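You operate a simulated robot arm through the tools that you are given. There is no shell and no other tool.

Carry out the task below with a simulated robot arm. There is one attempt and no reset: what you move stays moved.

TASK
Probe the block on the pad at range B and mark the lane that the screen names.
Fine: the block marked good for good, else the one marked hold; swing the arm clear, block with the teal top back in its row, knob to range A; the adjust knob and the two blocks beside it stay. Where these are worked on the way, their far stop is far enough and under half their travel is too little: knob marked range.

The check looks at the end state, three seconds after you hand in, the way a careful person would. Anything else that was tipped, shoved, dropped, spilled or broken makes it a failure.

THE ROBOT
A 6-joint arm with a two-finger parallel gripper, fixed in place. Base frame: the origin is on the floor under the middle of its stand, x ahead of it, y to its left, z up; the work surface is at about z = 0.86. Lengths are in m, angles in degrees, forces in N, time in s.
With the tool pointing down near the work surface it reaches from about 0.24 to 0.64 m from the base axis. Its first joint turns from -66.0 to 66.0 degrees. Payload 2.7 kg.
The TCP is the grasp point between the finger pads, 0.023 m short of the fingertips. In the tool frame z runs along the fingers and y along their closing line. The gripper opens to 0.094 m. The fingers are 0.038 m wide and 0.01 m thick; the gripper's body (0.054 by 0.096 m) begins 0.039 m behind the TCP.
Orientation is that of the tool frame in the base frame, as a unit quaternion [x, y, z, w]. With the fingers straight down and closing along the base's y, the tool's x points along the base's -x, its y along +y and its z along -z.

THE INTERFACE
- The arm moves only by the tool apply_moves. Its argument "steps" is a list of rows, each an object (a shift or turn left out is 0, a gripper value left out holds the last) with "rotation": the turn, a rotation vector about the tool's x, y, z in units of 8 degrees (1.0 is 8 degrees), a list of three; "offset": the shift along the tool's x, y, z in units of 25 mm (1.0 is 25 mm), a list of three; "gripper": the opening in per cent of the stroke, from 0 (shut) to 100 (fully open). In form: [{"rotation": [wx, wy, wz], "offset": [tx, ty, tz], "gripper": gripper}, ...]. A call has 1 to 20 rows; each row shifts and turns the commanded pose from where the row before left it, along the tool's axes as they then stand. A call with a number of a shift or a turn outside -1 to 1 is refused whole. A row lasts 0.2 s, in which the tool goes at most 0.05 m and 8.6 degrees; a call with a longer step from one row to the next is refused whole, and so is a gripper value outside its range. A pose out of reach is approached as far as the arm can. The call stops where the force on the tool passes 40 N (or 10 N more than at its start, if that is more) or the arm is blocked; 0.2 s more then pass. Each finger travels about 0.045 m/s and halts on what it meets, pressing with about 36 N; the grip force reading is that of the motor and also rises with nothing between the fingers. The clock runs only during rows and for 0.2 s after the last one: add rows that do not move to give the fingers time. It gives the time, the measured TCP pose, the force on the tool (base axes), the opening and the grip force at its end, in the units of the frame above (readings bear some noise), with the torque about the TCP (base axes, N m) and any sound that the robot's microphone picked up, and new pictures: "show" is both (left out), scene, wrist or none.
- Cameras (640 x 400 px; columns grow to the right, rows downward): "scene" is fixed at [0.0812, -0.4429, 1.4044]; the picture's right is [0.59, -0.81, 0.00], its down [-0.47, -0.35, -0.81] and it looks along [0.65, 0.48, -0.59] (base axes); focal length 370 px, centre (320, 200). "wrist" rides on the gripper at [0.086, 0.016, -0.074] in the tool frame; the picture's right is [-0.18, 0.98, 0.00], its down [-0.58, -0.11, -0.81] and it looks along [-0.79, -0.15, 0.59] (tool axes); focal length 243 px, centre (320, 200).
- point_at(camera, pixels): for up to 12 pixels [column, row] of the newest picture of that camera ("zoom" is the newest enlarged one), the place [x, y, z] in the base frame of the surface seen there, good to about 0.002 m, but the place of the scene camera against the robot may be out by one fixed shift of up to 0.012 m in any direction. No time passes.
- zoom(camera, box): a new picture of the part [left, top, right, bottom] of that camera's present view, enlarged. No time passes.
- finish_job(): hands the job in; it is judged then, once.

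Open the gripper and draw the arm clear of the work before you hand the job in, unless the task says otherwise.

The tools are called after "Emit:" as name(argument=value, ...) on one line, values as JSON. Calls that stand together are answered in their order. apply_moves: Moves the arm, as the interface text tells. Its arguments: {"type":"object","properties":{"steps":{"type":"array"},"show":{"type":"string","enum":["both","scene","wrist","none"]}},"required":["steps"]} The other tools are called the same way: point_at (camera, pixels) gives the place of the surface under pixels of a picture; zoom (camera, box) takes an enlarged picture of a part of a camera's view; finish_job () hands the job in.

At the start:

```text
clock: 0.0
position: [0.4328, -0.0091, 1.1483]
tool_rot: [0.0, 1.0, 0.001, 0.001]
contact_force: [-0.1, -0.4, -0.3]
torque: [0.03, 0.0, -0.04]
opening: 0.0938
gripper_force: 0.0
```

scene: 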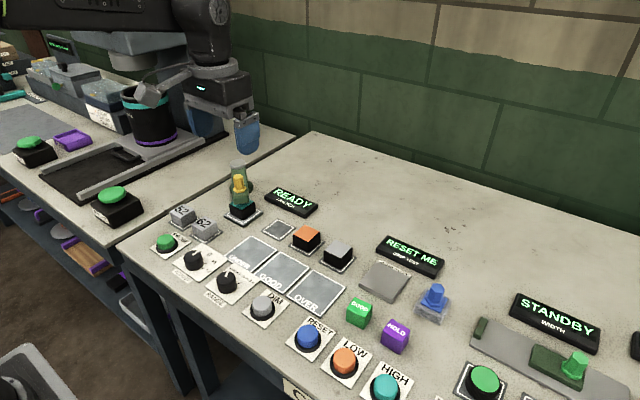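
wrist: 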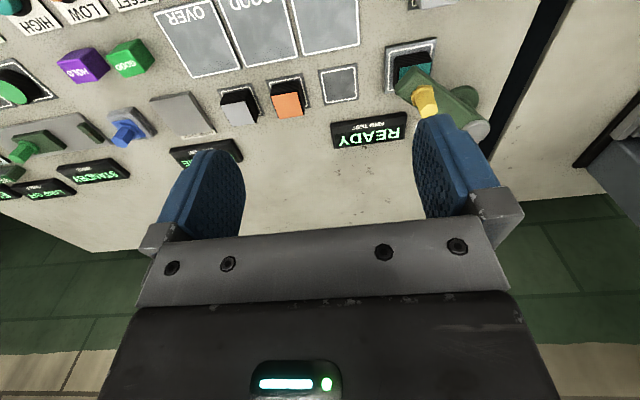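

I start by looking at the panel closely: the scene shows a probe arm at about (240,190), lanes at (250,255)-(318,290), knobs at (195,260) and (227,282). I zoom to read the labels.

Emit:
zoom(camera="scene", box=[140, 150, 300, 250])

Emit:
zoom(camera="scene", box=[140, 220, 300, 320])

Emit:
zoom(camera="scene", box=[260, 180, 460, 305])

Emit:
zoom(camera="scene", box=[260, 275, 460, 400])

Emit:
zoom(camera="scene", box=[440, 275, 640, 400])

Emit:
zoom(camera="wrist", box=[300, 30, 500, 155])

```text
4.00 times, centred on (220, 200) of scene
```

zoom: 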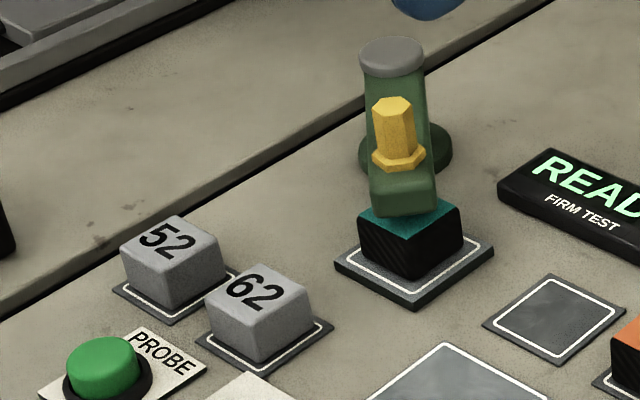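

```text
4.00 times, centred on (220, 270) of scene
```

zoom: 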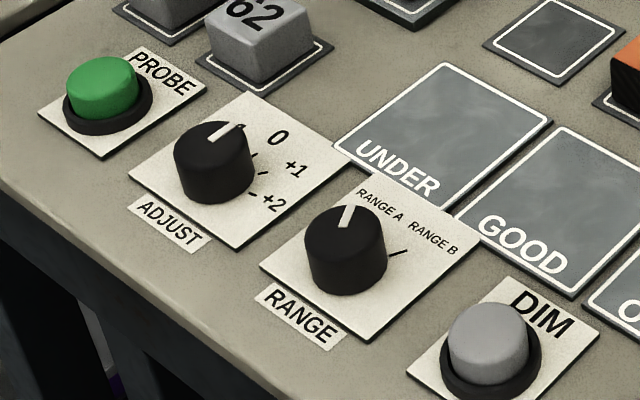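

```text
3.20 times, centred on (360, 242) of scene
```

zoom: 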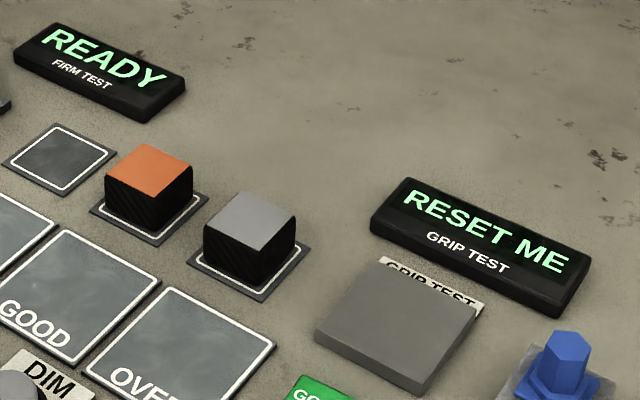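

```text
3.20 times, centred on (360, 338) of scene
```

zoom: 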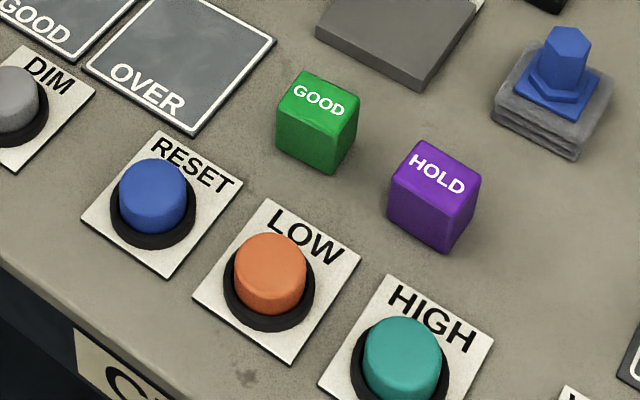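

```text
3.20 times, centred on (540, 338) of scene
```

zoom: 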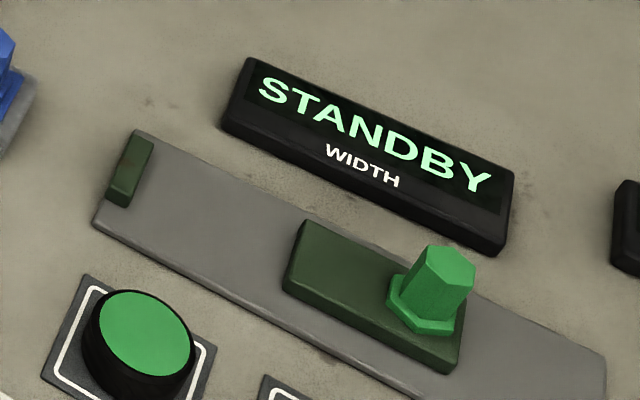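

```text
3.20 times, centred on (400, 92) of wrist
```

zoom: 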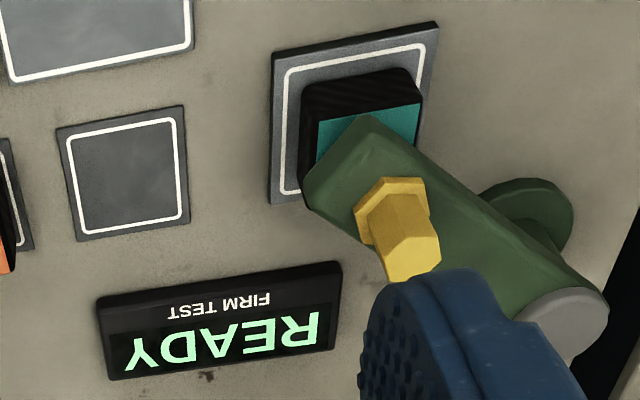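

The teal-topped block sits on the firm-test pad under the green arm (zoom shows arm end over it, yellow hex knob), the range knob points to A, and an empty row slot is at about (278,229). I measure the key places with point_at.

Emit:
point_at(camera="scene", pixels=[[238, 164], [239, 178], [238, 190], [242, 200], [249, 187], [234, 210], [255, 211], [243, 217], [278, 229], [262, 214], [230, 213], [240, 223]])

Emit:
point_at(camera="scene", pixels=[[166, 242], [193, 257], [226, 275], [227, 274], [251, 252], [282, 268], [317, 290], [360, 305], [397, 327], [359, 320], [396, 343], [307, 234]])

Emit:
point_at(camera="wrist", pixels=[[427, 107], [425, 95], [400, 80], [412, 68], [463, 95], [480, 130], [388, 90], [338, 85], [410, 40], [286, 105], [240, 110], [132, 50]])

```text
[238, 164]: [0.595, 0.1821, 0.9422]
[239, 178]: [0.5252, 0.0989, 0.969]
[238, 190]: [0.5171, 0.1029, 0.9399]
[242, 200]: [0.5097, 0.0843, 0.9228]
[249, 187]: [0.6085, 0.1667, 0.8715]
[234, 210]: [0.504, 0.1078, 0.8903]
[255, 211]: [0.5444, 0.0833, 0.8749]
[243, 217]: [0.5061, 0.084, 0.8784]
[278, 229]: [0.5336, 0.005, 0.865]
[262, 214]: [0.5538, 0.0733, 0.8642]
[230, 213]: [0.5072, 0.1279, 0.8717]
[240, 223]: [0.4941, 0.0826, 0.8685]
```

```text
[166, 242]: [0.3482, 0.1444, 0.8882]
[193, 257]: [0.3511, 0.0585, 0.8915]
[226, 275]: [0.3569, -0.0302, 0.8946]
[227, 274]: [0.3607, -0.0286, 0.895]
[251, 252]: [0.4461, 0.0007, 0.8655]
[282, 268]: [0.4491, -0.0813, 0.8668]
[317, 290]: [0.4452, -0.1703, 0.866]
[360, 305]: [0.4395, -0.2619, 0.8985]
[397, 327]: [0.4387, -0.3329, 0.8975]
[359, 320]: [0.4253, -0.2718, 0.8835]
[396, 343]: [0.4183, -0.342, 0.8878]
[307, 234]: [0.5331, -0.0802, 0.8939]
```

```text
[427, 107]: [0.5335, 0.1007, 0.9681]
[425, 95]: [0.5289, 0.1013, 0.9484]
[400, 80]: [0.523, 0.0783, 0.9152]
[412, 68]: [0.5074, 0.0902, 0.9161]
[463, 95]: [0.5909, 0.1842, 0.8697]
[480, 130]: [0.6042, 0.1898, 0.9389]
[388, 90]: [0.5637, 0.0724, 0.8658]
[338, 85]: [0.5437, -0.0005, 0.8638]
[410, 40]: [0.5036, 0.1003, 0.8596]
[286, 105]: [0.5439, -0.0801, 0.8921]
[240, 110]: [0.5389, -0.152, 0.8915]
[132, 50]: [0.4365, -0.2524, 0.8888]
```

Wrist and scene readings differ by about 0.010 m in x, as the interface text warned (slot: scene (0.534,0.005), wrist (0.544,-0.0005)). I move the hand above the range knob at roughly (0.365,-0.032) to measure it with the wrist camera.

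Emit:
apply_moves(steps=[{"offset": [0.7, -0.22, 1], "gripper": 70}, {"offset": [0.7, -0.22, 1]}, {"offset": [0.7, -0.22, 1]}, {"offset": [0.7, -0.22, 1]}, {"offset": [0, 0, 1]}, {"offset": [0, 0, 0]}])

```text
clock: 1.4
position: [0.3611, -0.034, 1.0222]
tool_rot: [-0.001, 1.0, 0.0, 0.0]
contact_force: [-0.5, -0.3, 0.1]
torque: [-0.03, -0.01, 0.02]
opening: 0.0658
gripper_force: 0.1
```

scene: 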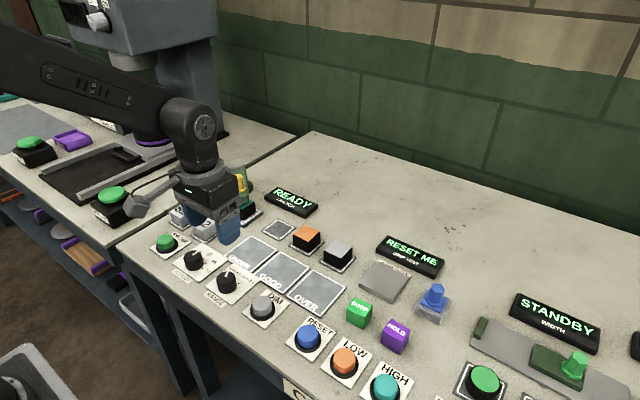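
wrist: 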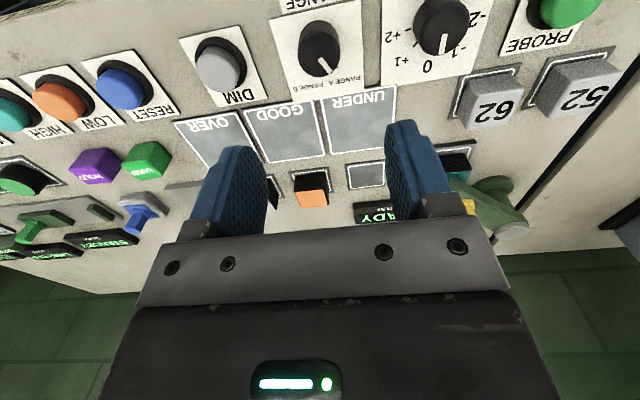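

The range knob is at about (320,45) in the wrist picture, the adjust knob at (440,25). I zoom and measure them.

Emit:
zoom(camera="wrist", box=[240, 0, 400, 100])

Emit:
point_at(camera="wrist", pixels=[[318, 36], [303, 40], [337, 36], [320, 25], [322, 52], [322, 74], [327, 68], [300, 85], [440, 15], [216, 60], [310, 185], [366, 176]])

Emit:
zoom(camera="scene", box=[180, 240, 260, 290])

```text
4.00 times, centred on (320, 50) of wrist
```

zoom: 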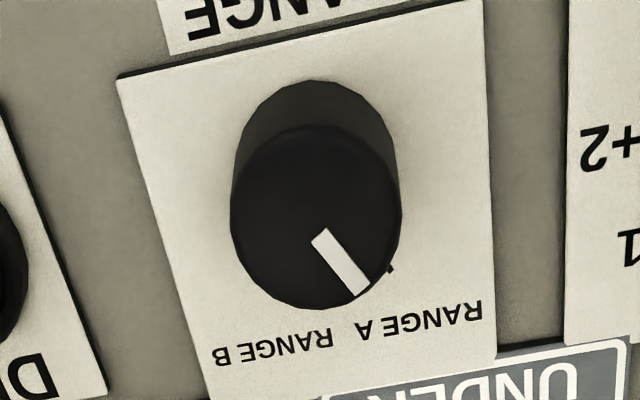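

```text
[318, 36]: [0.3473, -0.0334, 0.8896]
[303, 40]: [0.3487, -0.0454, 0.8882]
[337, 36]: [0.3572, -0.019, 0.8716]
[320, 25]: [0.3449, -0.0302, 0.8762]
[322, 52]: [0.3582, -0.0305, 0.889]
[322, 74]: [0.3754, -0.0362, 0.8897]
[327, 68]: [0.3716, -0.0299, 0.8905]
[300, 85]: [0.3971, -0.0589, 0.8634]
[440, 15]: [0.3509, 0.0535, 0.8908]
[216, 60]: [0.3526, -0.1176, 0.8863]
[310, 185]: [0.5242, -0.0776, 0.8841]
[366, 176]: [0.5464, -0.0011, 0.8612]
```

```text
8.00 times, centred on (220, 265) of scene
```

zoom: 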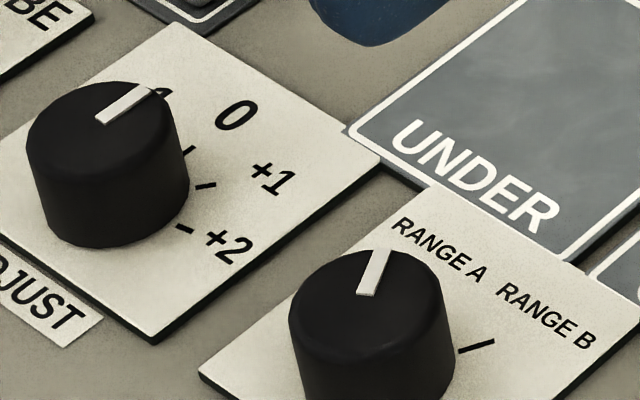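

The range knob's centre reads about (0.360,-0.0335), top z 0.889, pointer at A (20° toward +y). I descend above it with fingertips still over the knob top and look again.

Emit:
apply_moves(steps=[{"offset": [0, 0, 1]}, {"offset": [0, 0, 1]}, {"offset": [0, 0, 1]}, {"offset": [0, 0, 0.7]}, {"offset": [0, 0, 0]}], show="wrist")

```text
clock: 2.6
position: [0.3634, -0.0308, 0.9285]
tool_rot: [-0.001, 1.0, 0.0, -0.001]
contact_force: [-0.2, 0.2, -1.2]
torque: [0.0, 0.0, -0.02]
opening: 0.0657
gripper_force: 0.1
```

wrist: 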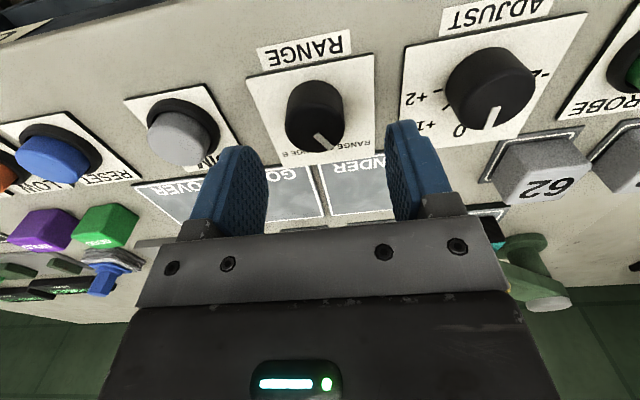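

The knob is now at about (315,115) between the fingers. I zoom and measure its top edges and the tick marks.

Emit:
zoom(camera="wrist", box=[235, 70, 395, 170])

Emit:
point_at(camera="wrist", pixels=[[288, 128], [342, 122], [315, 128], [317, 110], [322, 149], [315, 85], [343, 137], [260, 130], [248, 80], [375, 58], [376, 148], [280, 160]])

```text
4.00 times, centred on (315, 120) of wrist
```

zoom: 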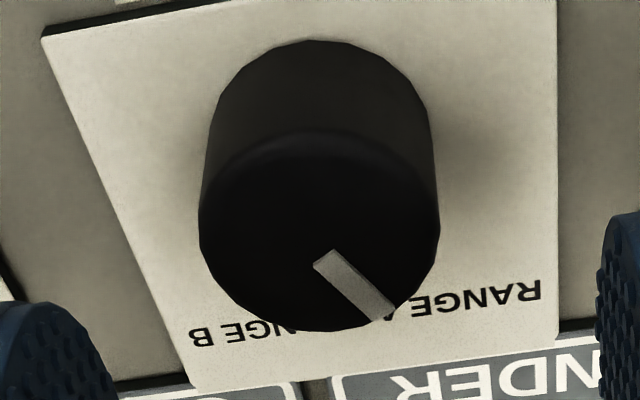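

```text
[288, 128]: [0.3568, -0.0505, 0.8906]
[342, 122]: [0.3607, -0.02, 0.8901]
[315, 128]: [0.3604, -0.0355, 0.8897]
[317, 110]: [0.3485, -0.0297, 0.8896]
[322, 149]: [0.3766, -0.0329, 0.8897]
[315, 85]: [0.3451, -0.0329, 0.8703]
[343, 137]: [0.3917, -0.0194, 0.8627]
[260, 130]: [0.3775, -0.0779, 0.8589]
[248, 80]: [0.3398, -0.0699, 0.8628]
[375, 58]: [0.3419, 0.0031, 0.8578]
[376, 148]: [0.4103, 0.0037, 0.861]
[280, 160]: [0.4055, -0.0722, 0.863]
```

Knob centre refined to (0.360,-0.035), radius about 0.0165. Before gripping I measure the B tick in the scene picture (239,283) to know the turn angle.

Emit:
zoom(camera="scene", box=[200, 255, 264, 295])

Emit:
point_at(camera="scene", pixels=[[239, 283], [241, 282], [237.5, 284], [227, 273], [226, 276], [217, 279], [236, 278], [226, 284]])

```text
10.00 times, centred on (232, 275) of scene
```

zoom: 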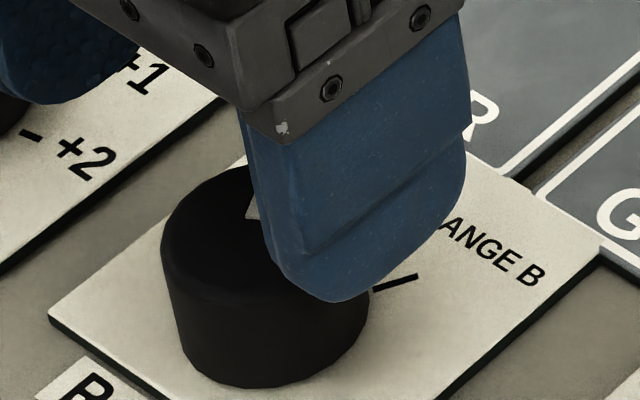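

```text
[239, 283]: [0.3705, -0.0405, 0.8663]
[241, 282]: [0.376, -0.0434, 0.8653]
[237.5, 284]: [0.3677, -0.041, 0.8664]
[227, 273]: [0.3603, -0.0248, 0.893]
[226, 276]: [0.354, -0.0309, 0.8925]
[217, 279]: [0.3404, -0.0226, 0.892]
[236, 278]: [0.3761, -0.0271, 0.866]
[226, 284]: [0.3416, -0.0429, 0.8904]
```

The B tick lies about 25–30° toward −y of straight ahead, so the turn is about 50–60° clockwise. I centre over the knob, descend so the tips stay above the plate (z≈0.870), and close on it.

Emit:
apply_moves(steps=[{"offset": [0.12, -0.16, 0.5]}, {"offset": [0, 0, 0.5]}, {"offset": [0, 0, 0.45]}, {"offset": [0, 0, 0]}, {"offset": [0, 0, 0], "gripper": 30}, {"offset": [0, 0, 0]}, {"offset": [0, 0, 0]}, {"offset": [0, 0, 0]}])

```text
clock: 4.4
position: [0.3596, -0.036, 0.894]
tool_rot: [-0.001, 1.0, 0.0, 0.0]
contact_force: [-0.4, 8.9, -2.5]
torque: [-0.28, -0.15, -0.03]
opening: 0.0348
gripper_force: 44.1
```

scene: 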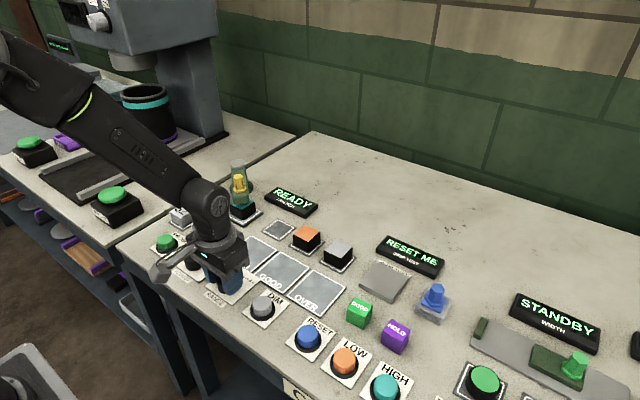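
wrist: 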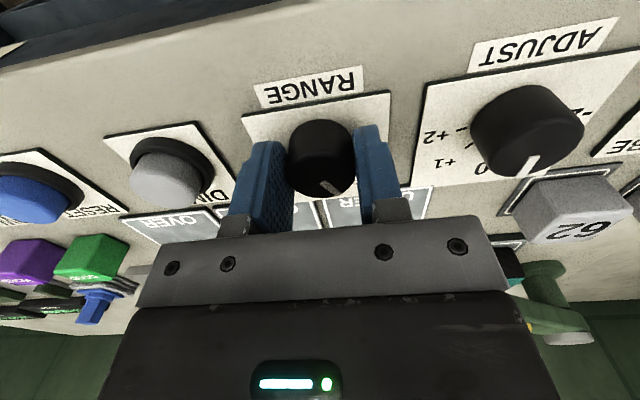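

The fingers hold the knob (opening 0.0348, grip 44 N) at about (322,157). I ease 1 mm toward +y to relieve the side force and turn clockwise toward range B.

Emit:
apply_moves(steps=[{"offset": [0, 0.05, 0]}, {"rotation": [0, 0, 1]}, {"rotation": [0, 0, 1]}, {"rotation": [0, 0, 1]}, {"rotation": [0, 0, 1]}, {"rotation": [0, 0, 1]}, {"rotation": [0, 0, 1]}, {"rotation": [0, 0, 0]}])

```text
clock: 6.2
position: [0.3598, -0.0331, 0.8959]
tool_rot: [0.407, 0.913, 0.0, -0.001]
contact_force: [4.1, 5.2, -3.4]
torque: [-0.05, 0.33, -0.01]
opening: 0.0345
gripper_force: 45.0
stopped in row 8: the force on the tool passed its limit at 41 N (the readings are from after the stop); the commanded pose is now the measured one
```

scene: 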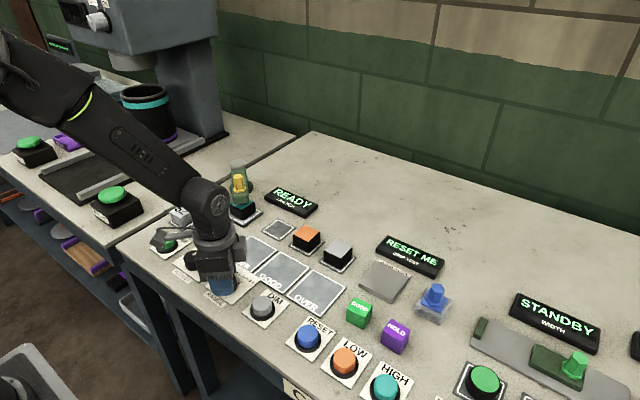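
wrist: 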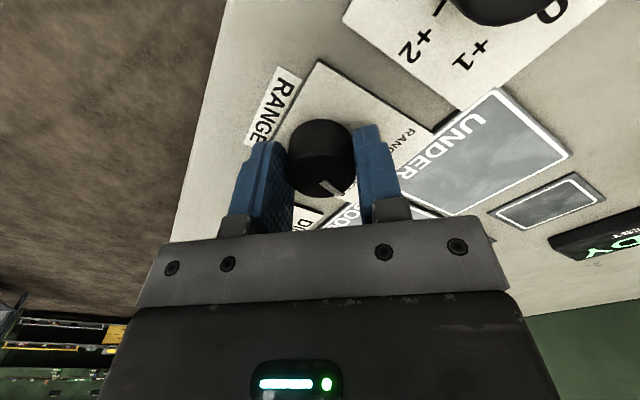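

The hand turned 48° and the pointer stayed at (332,188) relative to the fingers, so the knob turned with it; the force stop suggests the far stop. I open the fingers and rise to look at where the pointer stands.

Emit:
apply_moves(steps=[{"gripper": 70}, {"offset": [0, 0, 0]}, {"offset": [0, 0, 0]}, {"offset": [0, 0, -0.5]}, {"offset": [0, 0, -1]}, {"offset": [0, 0, -1]}, {"offset": [0, 0, 0]}])

Emit:
zoom(camera="wrist", box=[220, 30, 420, 155])

Emit:
zoom(camera="scene", box=[190, 245, 270, 295])

```text
clock: 7.8
position: [0.3603, -0.0327, 0.9583]
tool_rot: [0.407, 0.913, 0.0, -0.001]
contact_force: [0.7, 0.5, -0.7]
torque: [0.02, 0.03, 0.0]
opening: 0.0657
gripper_force: 0.1
```

scene: 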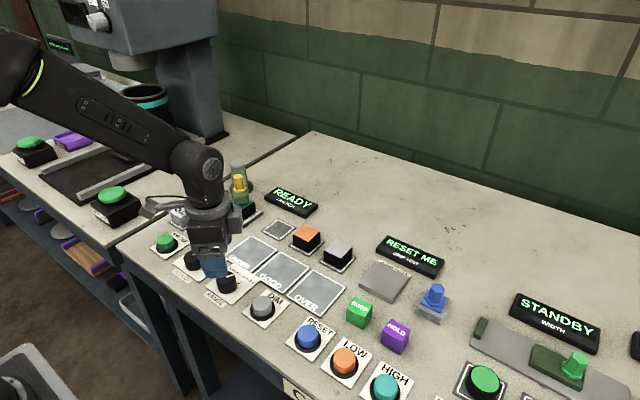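
wrist: 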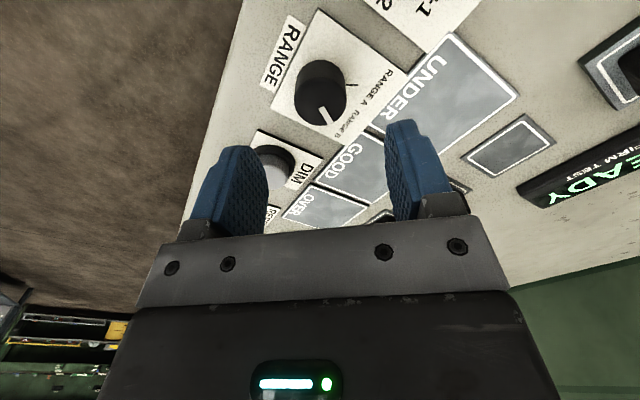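

```text
3.20 times, centred on (320, 92) of wrist
```

zoom: 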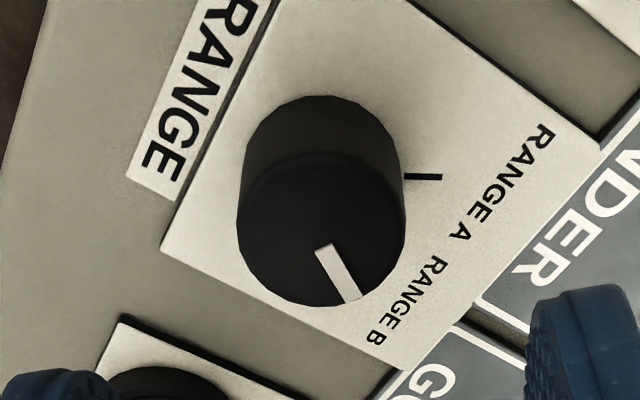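

```text
8.00 times, centred on (230, 270) of scene
```

zoom: 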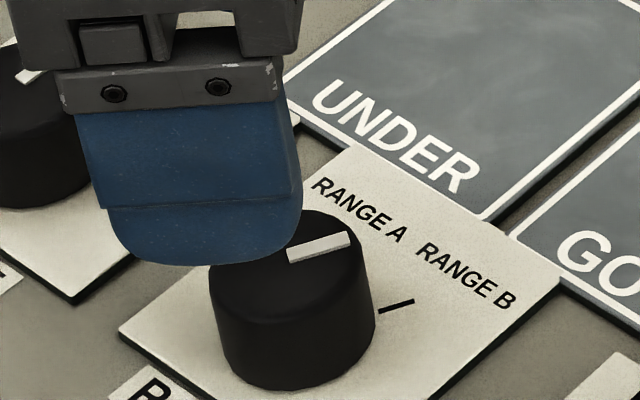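

The pointer is now parallel to the B tick (zoom: pointer (290,255)→(350,238), tick (380,310)→(413,300)), so range B is set. Next I turn the hand back, rise and travel over the PROBE button at around (0.352,0.142).

Emit:
apply_moves(steps=[{"rotation": [0, 0, -1], "offset": [0, 0, -0.4]}, {"rotation": [0, 0, -1], "offset": [0, 0, -0.4]}, {"rotation": [0, 0, -1], "offset": [0, 0, -0.4]}, {"rotation": [0, 0, -1], "offset": [0, 0, -0.4]}, {"rotation": [0, 0, -1], "offset": [0, 0, -0.2]}, {"rotation": [0, 0, -1]}, {"offset": [0, 1, 0], "gripper": 0}, {"offset": [0, 1, 0]}, {"offset": [0, 1, 0]}, {"offset": [0, 1, 0]}, {"offset": [0, 1, 0]}, {"offset": [0.1, 1, 0]}, {"offset": [0.2, 0.9, 0]}, {"offset": [0, 0, 0]}])

```text
clock: 10.8
position: [0.3506, 0.1396, 1.0028]
tool_rot: [0.0, 1.0, 0.001, -0.001]
contact_force: [1.3, -0.2, 0.2]
torque: [0.01, -0.02, 0.03]
opening: 0.0
gripper_force: 36.5
```

scene: 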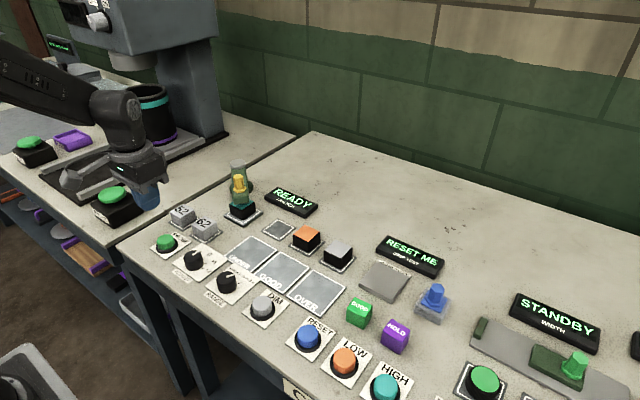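
wrist: 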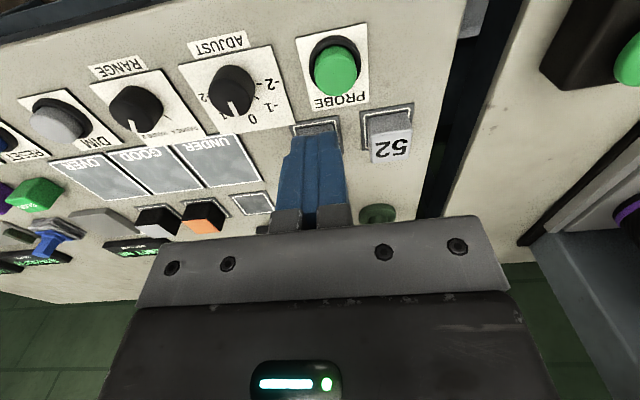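

The PROBE button is at (336,70) in the wrist picture; I zoom on the range and adjust knobs and the button, and measure its centre.

Emit:
zoom(camera="wrist", box=[80, 30, 400, 230])

Emit:
zoom(camera="scene", box=[180, 240, 260, 290])

Emit:
point_at(camera="wrist", pixels=[[336, 72], [316, 74], [355, 70], [335, 55], [338, 92], [322, 50], [383, 150], [320, 130]])

```text
2.00 times, centred on (240, 130) of wrist
```

zoom: 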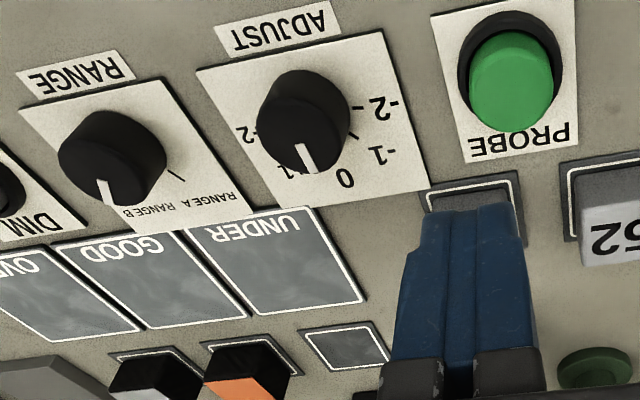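

```text
8.00 times, centred on (220, 265) of scene
```

zoom: 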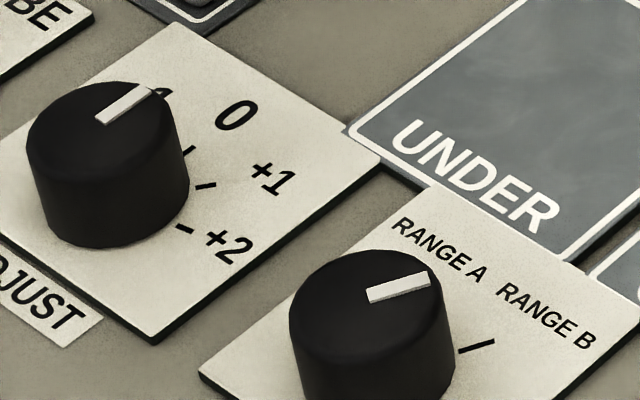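

```text
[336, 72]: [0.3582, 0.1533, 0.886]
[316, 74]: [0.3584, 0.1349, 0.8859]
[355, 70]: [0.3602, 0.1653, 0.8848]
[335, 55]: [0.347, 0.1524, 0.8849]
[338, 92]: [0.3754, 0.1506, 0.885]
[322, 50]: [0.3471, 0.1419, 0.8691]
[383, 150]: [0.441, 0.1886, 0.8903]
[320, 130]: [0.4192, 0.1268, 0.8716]
```

PROBE's cap centre is about (0.359,0.151), top z 0.886; the range pointer still matches the B tick. I centre the closed fingers over it and come down to just above the cap.

Emit:
apply_moves(steps=[{"offset": [-0.34, 0.44, 0.5]}, {"offset": [0, 0, 1]}, {"offset": [0, 0, 1]}, {"offset": [0, 0, 0.9]}, {"offset": [0, 0, 0]}])

Emit:
zoom(camera="wrist", box=[240, 80, 400, 180])

Emit:
zoom(camera="scene", box=[130, 205, 210, 255])

```text
clock: 12.0
position: [0.3604, 0.149, 0.9171]
tool_rot: [0.001, 1.0, 0.001, -0.001]
contact_force: [-0.2, -1.0, -0.5]
torque: [-0.01, 0.02, 0.0]
opening: 0.0
gripper_force: 36.1
```

scene: 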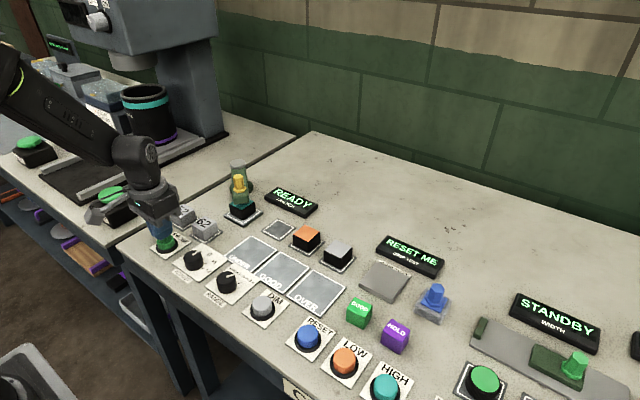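
wrist: 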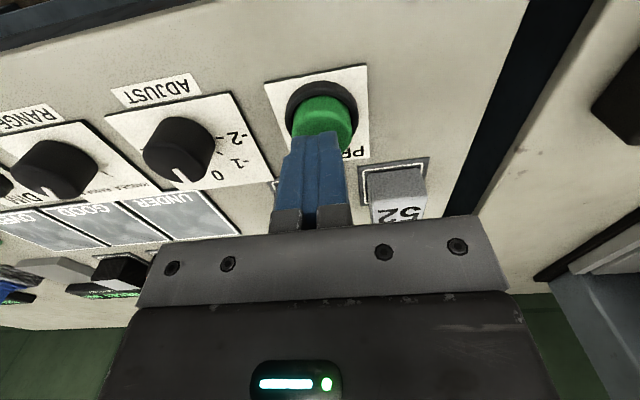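

```text
4.00 times, centred on (320, 130) of wrist
```

zoom: 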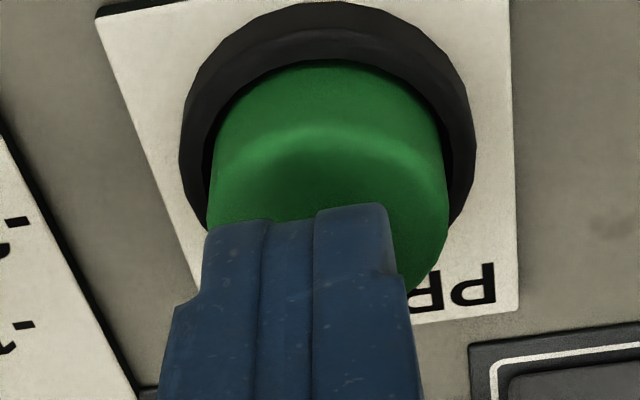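

```text
8.00 times, centred on (170, 230) of scene
```

zoom: 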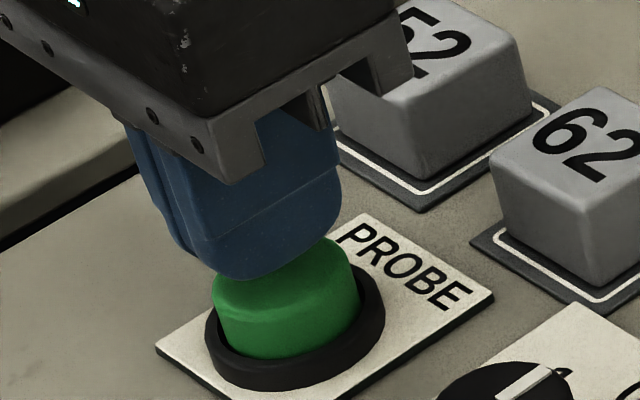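

The fingertips hover just over the cap, about 3 mm toward −y of centre. I correct that and press down in small steps, watching force and sound.

Emit:
apply_moves(steps=[{"offset": [0, 0.1, 0.2]}, {"offset": [0, 0, 0.12]}, {"offset": [0, 0, 0.1]}, {"offset": [0, 0, 0.1]}, {"offset": [0, 0, 0.1]}, {"offset": [0, 0, 0]}])

```text
clock: 13.4
position: [0.3616, 0.1512, 0.9026]
tool_rot: [0.0, 1.0, 0.001, -0.001]
contact_force: [-2.6, -5.4, 16.3]
torque: [-0.11, 0.0, -0.03]
opening: 0.0002
gripper_force: 36.4
heard: click
```

scene: 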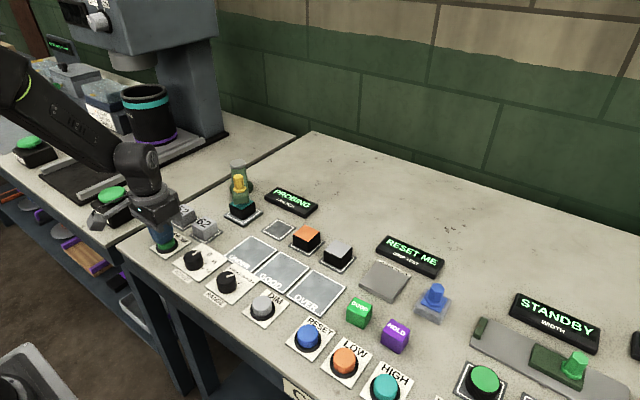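
wrist: 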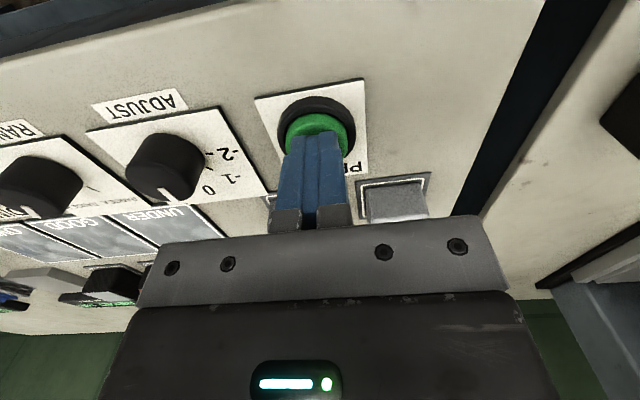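

A click was heard and the screen at (292,201) now reads PROBING. I lift straight up off the button and wait for the result.

Emit:
apply_moves(steps=[{"offset": [0, 0, -0.6]}, {"offset": [0, 0, -1]}, {"offset": [0, 0, -1]}, {"offset": [0, 0, -1]}, {"offset": [0, 0, -0.6]}, {"offset": [0, 0, 0]}, {"offset": [0, 0, 0]}, {"offset": [0, 0, 0]}, {"offset": [0, 0, 0]}, {"offset": [0, 0, 0]}])

Emit:
zoom(camera="scene", box=[210, 150, 330, 225])

```text
clock: 15.6
position: [0.3619, 0.1525, 1.005]
tool_rot: [0.002, 1.0, 0.001, -0.001]
contact_force: [0.2, 0.0, -1.0]
torque: [0.0, 0.05, -0.03]
opening: 0.0
gripper_force: 35.4
```

scene: 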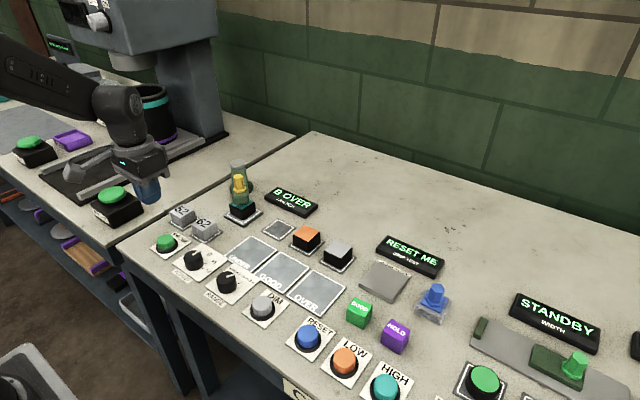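
wrist: 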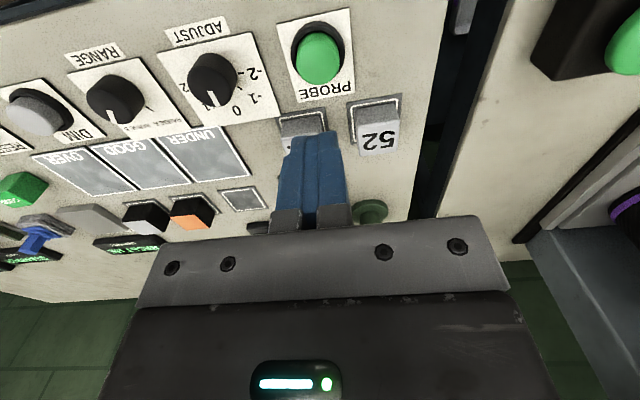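

```text
5.33 times, centred on (270, 188) of scene
```

zoom: 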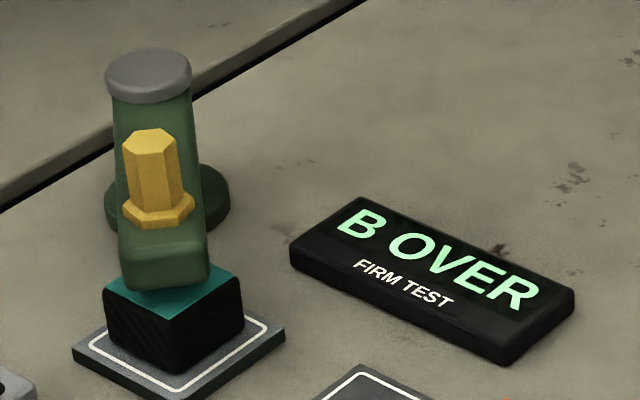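

The screen reads "B OVER", so the HOLD block goes on the OVER lane. First I return the range knob to A: travel back over it, open, with the hand turned 48° as before.

Emit:
apply_moves(steps=[{"offset": [0, -0.93, 0], "gripper": 70}, {"offset": [0, -0.93, 0]}, {"offset": [0, -0.93, 0]}, {"offset": [0, -0.93, 0]}, {"offset": [0, -0.93, 0]}, {"offset": [0, -0.93, 0]}, {"offset": [0, -0.93, 0]}, {"offset": [0, -0.93, 0]}, {"offset": [0, 0, 0]}, {"rotation": [0, 0, 1], "offset": [0, 0, 0.3]}, {"rotation": [0, 0, 1], "offset": [0, 0, 0.3]}, {"rotation": [0, 0, 1], "offset": [0, 0, 0.3]}, {"rotation": [0, 0, 1], "offset": [0, 0, 0.3]}, {"rotation": [0, 0, 1], "offset": [0, 0, 0.3]}, {"rotation": [0, 0, 1], "offset": [0, 0, 0.3]}, {"offset": [0, 0, 0]}], show="wrist")

```text
clock: 19.0
position: [0.3612, -0.0331, 0.9619]
tool_rot: [0.409, 0.913, -0.001, 0.0]
contact_force: [-0.2, 0.0, 0.1]
torque: [0.01, 0.02, -0.01]
opening: 0.0657
gripper_force: 0.1
```

wrist: 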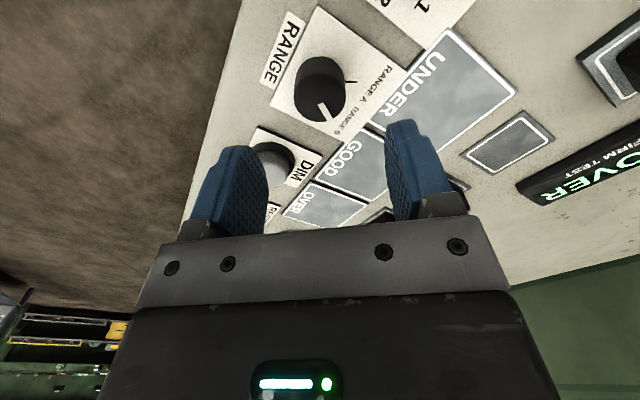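

The view matches the one after releasing the knob, so I am again over it. I descend, grip, and check before turning back.

Emit:
apply_moves(steps=[{"offset": [0, 0, 1]}, {"offset": [0, 0, 1]}, {"offset": [0, 0, 0.66]}, {"offset": [0, 0, 0]}, {"gripper": 30}, {"offset": [0, 0, 0]}, {"offset": [0, 0, 0]}, {"offset": [0, 0, 0]}], show="wrist")

```text
clock: 20.8
position: [0.3585, -0.0314, 0.8956]
tool_rot: [0.407, 0.913, 0.001, -0.001]
contact_force: [0.9, 0.3, -5.3]
torque: [0.16, -0.4, 0.1]
opening: 0.0344
gripper_force: 44.9
```

wrist: 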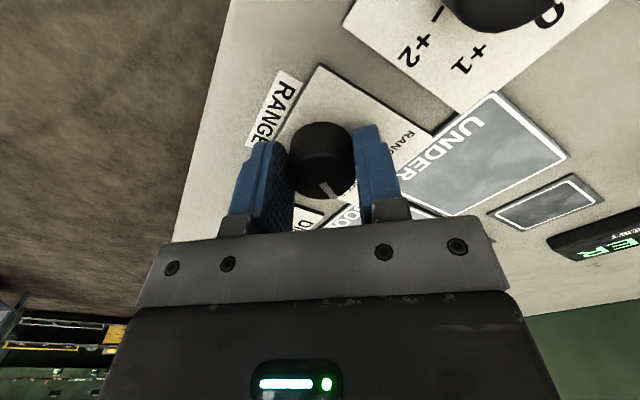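

The knob is gripped (opening 0.0344, little side force), pointer at (330,188). I turn counter-clockwise 48° plus a little toward the A stop.

Emit:
apply_moves(steps=[{"rotation": [0, 0, -1]}, {"rotation": [0, 0, -1]}, {"rotation": [0, 0, -1]}, {"rotation": [0, 0, -1]}, {"rotation": [0, 0, -1]}, {"rotation": [0, 0, -1]}, {"offset": [0, 0, 0]}])

```text
clock: 22.4
position: [0.3587, -0.0342, 0.8952]
tool_rot: [0.0, 1.0, 0.0, -0.006]
contact_force: [-4.3, -6.3, 3.1]
torque: [0.07, -0.58, -0.04]
opening: 0.0344
gripper_force: 45.2
stopped in row 7: the force on the tool passed its limit at 41 N (the readings are from after the stop); the commanded pose is now the measured one
```

scene: 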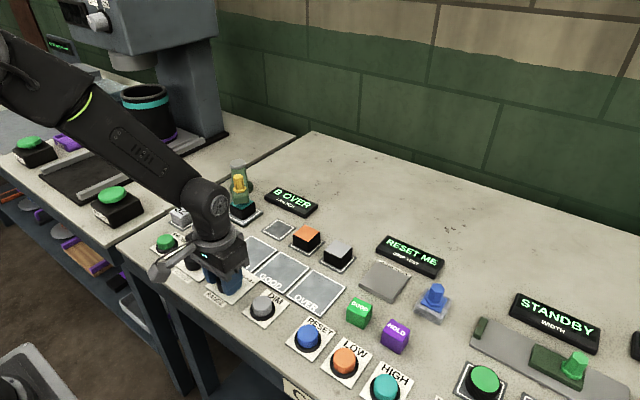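
wrist: 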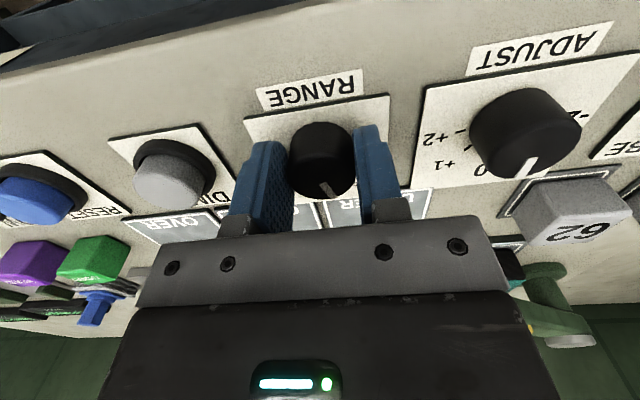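

The hand is back at 0° and hit the A-side stop. I open, rise and check the pointer.

Emit:
apply_moves(steps=[{"gripper": 70}, {"offset": [0, 0, 0]}, {"offset": [0, 0, 0]}, {"offset": [0, 0, -0.5]}, {"offset": [0, 0, -1]}, {"offset": [0, 0, -1]}, {"offset": [0, 0, -1], "rotation": [0, -0.086, 0]}, {"offset": [0, 0, -1]}, {"offset": [0, 0, -1]}, {"offset": [0, 0, 0]}])

Emit:
zoom(camera="wrist", box=[240, 0, 400, 100])

Emit:
zoom(camera="scene", box=[180, 240, 260, 290])

```text
clock: 24.6
position: [0.3593, -0.0346, 1.034]
tool_rot: [0.001, 1.0, 0.0, 0.001]
contact_force: [-0.5, 0.0, 0.9]
torque: [0.0, 0.01, 0.02]
opening: 0.0658
gripper_force: 0.1
```

scene: 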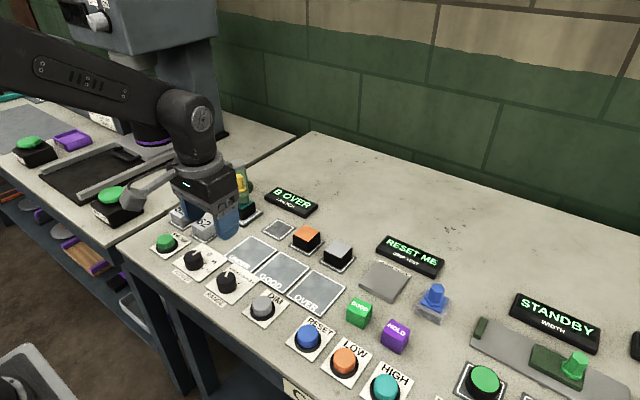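
wrist: 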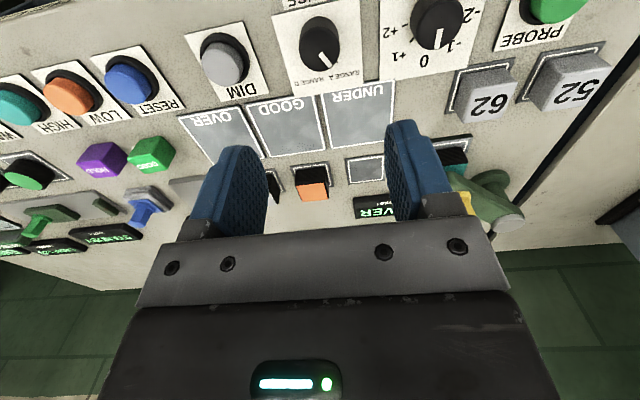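

```text
4.00 times, centred on (320, 50) of wrist
```

zoom: 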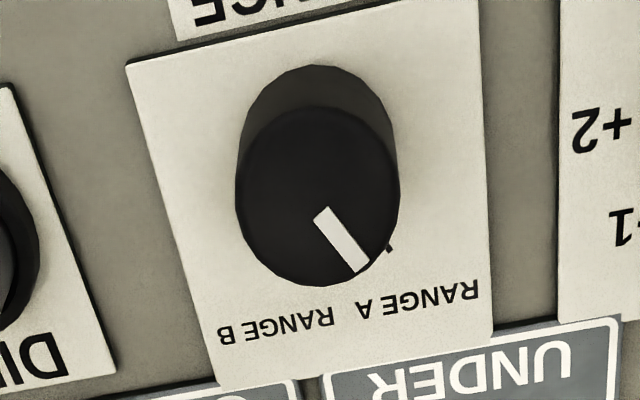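

```text
8.00 times, centred on (220, 265) of scene
```

zoom: 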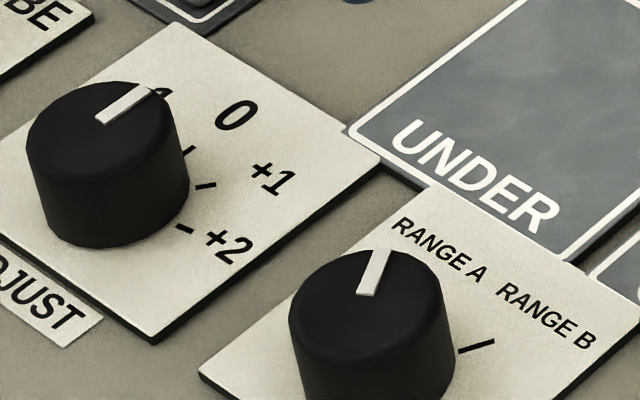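

The range pointer is back exactly as at the start (zoom (373,272)), and the adjust knob is unchanged. Next I travel toward the HOLD block near (0.447,-0.335) at z≈1.03.

Emit:
apply_moves(steps=[{"offset": [-0.25, -0.96, 0]}, {"offset": [-0.25, -0.96, 0]}, {"offset": [-0.25, -0.96, 0]}, {"offset": [-0.25, -0.96, 0]}, {"offset": [-0.25, -0.96, 0]}, {"offset": [-0.25, -0.96, 0]}, {"offset": [-0.25, -0.96, 0]}, {"offset": [-0.25, -0.96, 0]}, {"offset": [-0.25, -0.96, 0]}, {"offset": [-0.25, -0.96, 0]}, {"offset": [-0.25, -0.96, 0]}, {"offset": [0, 0, 0]}])

Emit:
zoom(camera="wrist", box=[200, 0, 440, 150])

```text
clock: 27.2
position: [0.4279, -0.3012, 1.0317]
tool_rot: [0.0, 1.0, 0.0, 0.0]
contact_force: [0.3, 0.3, -0.4]
torque: [-0.04, -0.03, 0.0]
opening: 0.0656
gripper_force: 0.0
```

scene: 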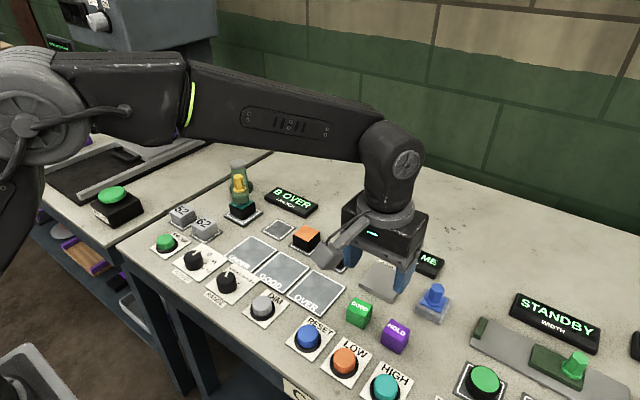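
wrist: 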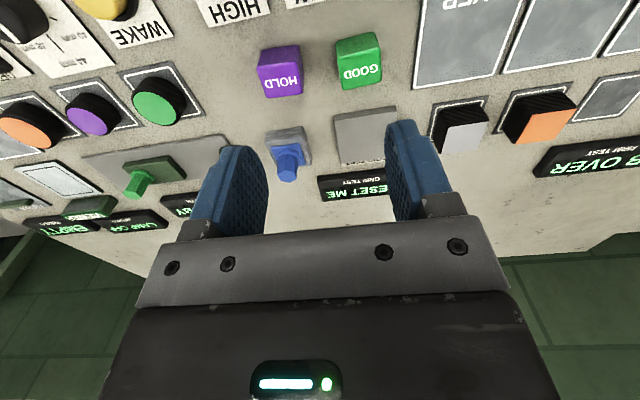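

```text
2.67 times, centred on (320, 75) of wrist
```

zoom: 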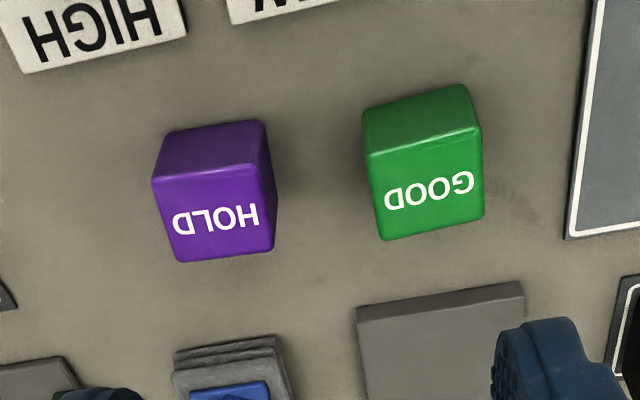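

HOLD is at zoom (218,215), top face with the label. I measure its top-face corners, GOOD's, and the nearest surroundings.

Emit:
point_at(camera="zoom", pixels=[[156, 186], [265, 168], [180, 258], [270, 246], [215, 218], [210, 178], [372, 160], [478, 132], [385, 235], [480, 212], [430, 190], [215, 340]])

Emit:
point_at(camera="wrist", pixels=[[280, 79], [360, 70], [424, 0], [415, 86], [527, 2], [495, 75], [455, 60], [470, 30]])

```text
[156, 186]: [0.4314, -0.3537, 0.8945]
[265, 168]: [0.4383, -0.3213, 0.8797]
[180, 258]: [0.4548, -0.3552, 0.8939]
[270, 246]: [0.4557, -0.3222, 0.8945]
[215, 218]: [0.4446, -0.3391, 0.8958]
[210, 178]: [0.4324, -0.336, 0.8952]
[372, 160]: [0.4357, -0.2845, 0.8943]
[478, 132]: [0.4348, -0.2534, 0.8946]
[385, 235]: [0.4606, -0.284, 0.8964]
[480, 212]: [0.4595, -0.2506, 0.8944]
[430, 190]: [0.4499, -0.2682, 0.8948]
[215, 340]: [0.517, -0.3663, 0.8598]
```

```text
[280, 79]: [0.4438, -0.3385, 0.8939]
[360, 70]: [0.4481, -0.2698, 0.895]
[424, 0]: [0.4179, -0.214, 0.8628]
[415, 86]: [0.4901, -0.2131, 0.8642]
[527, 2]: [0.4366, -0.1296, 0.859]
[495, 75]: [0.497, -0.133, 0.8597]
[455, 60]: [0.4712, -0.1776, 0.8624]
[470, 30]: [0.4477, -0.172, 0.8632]
```

HOLD's top centre is about (0.4435,-0.338), z 0.895, about 33 mm wide and nearly square to the base axes. I move over it with a 60% opening, part way down, and check alignment.

Emit:
apply_moves(steps=[{"offset": [-0.31, -0.74, 0], "gripper": 62}, {"offset": [-0.31, -0.74, 0]}, {"offset": [0, 0, 0.9]}, {"offset": [0, 0, 0.9]}, {"offset": [0, 0, 0.9]}, {"offset": [0, 0, 0.5]}, {"offset": [0, 0, 0]}])

Emit:
zoom(camera="wrist", box=[220, 60, 420, 185])

```text
clock: 28.9
position: [0.4439, -0.3361, 0.9525]
tool_rot: [0.001, 1.0, 0.0, 0.001]
contact_force: [0.4, 0.3, 0.0]
torque: [-0.06, -0.03, -0.01]
opening: 0.0582
gripper_force: 0.1
```

scene: 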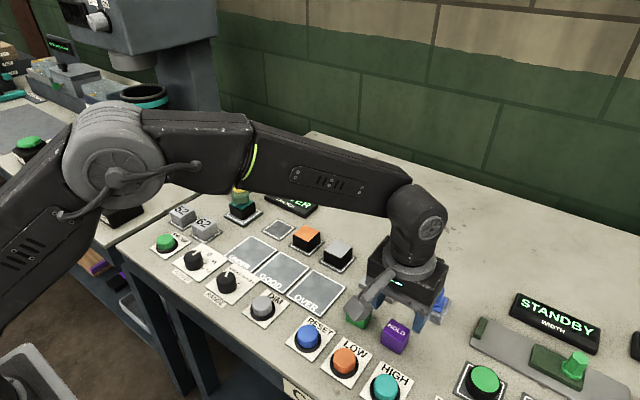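
wrist: 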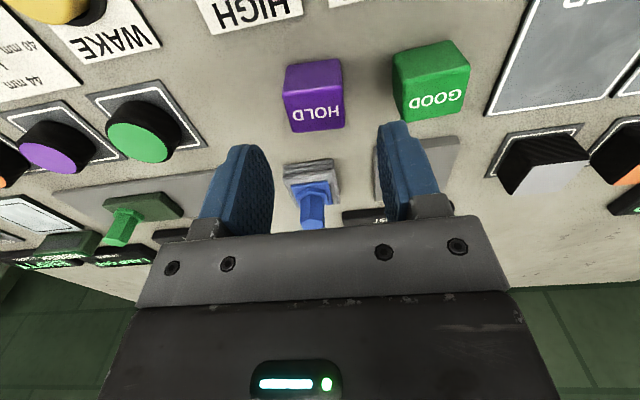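

```text
3.20 times, centred on (320, 122) of wrist
```

zoom: 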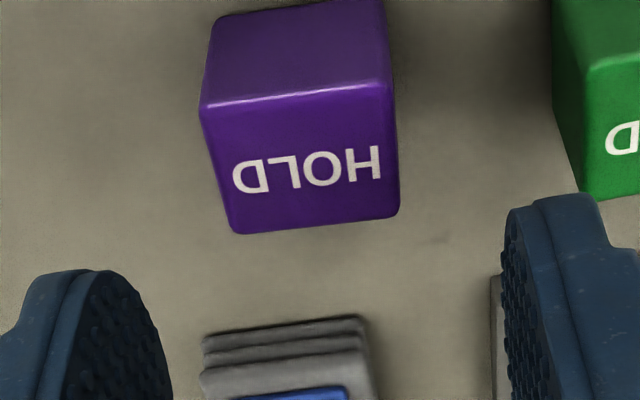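

HOLD sits between the fingers at (314,105). I re-measure its corners from here against the TCP reading (0.444,-0.336).

Emit:
point_at(camera="zoom", pixels=[[208, 110], [388, 90], [235, 228], [394, 210], [310, 165], [228, 170], [392, 150], [590, 190]])

```text
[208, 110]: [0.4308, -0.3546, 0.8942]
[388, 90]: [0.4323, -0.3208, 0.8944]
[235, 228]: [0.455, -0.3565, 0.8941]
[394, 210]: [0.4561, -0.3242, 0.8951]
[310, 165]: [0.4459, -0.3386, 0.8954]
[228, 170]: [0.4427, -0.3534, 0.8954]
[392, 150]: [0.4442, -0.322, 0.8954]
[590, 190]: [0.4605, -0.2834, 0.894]
```

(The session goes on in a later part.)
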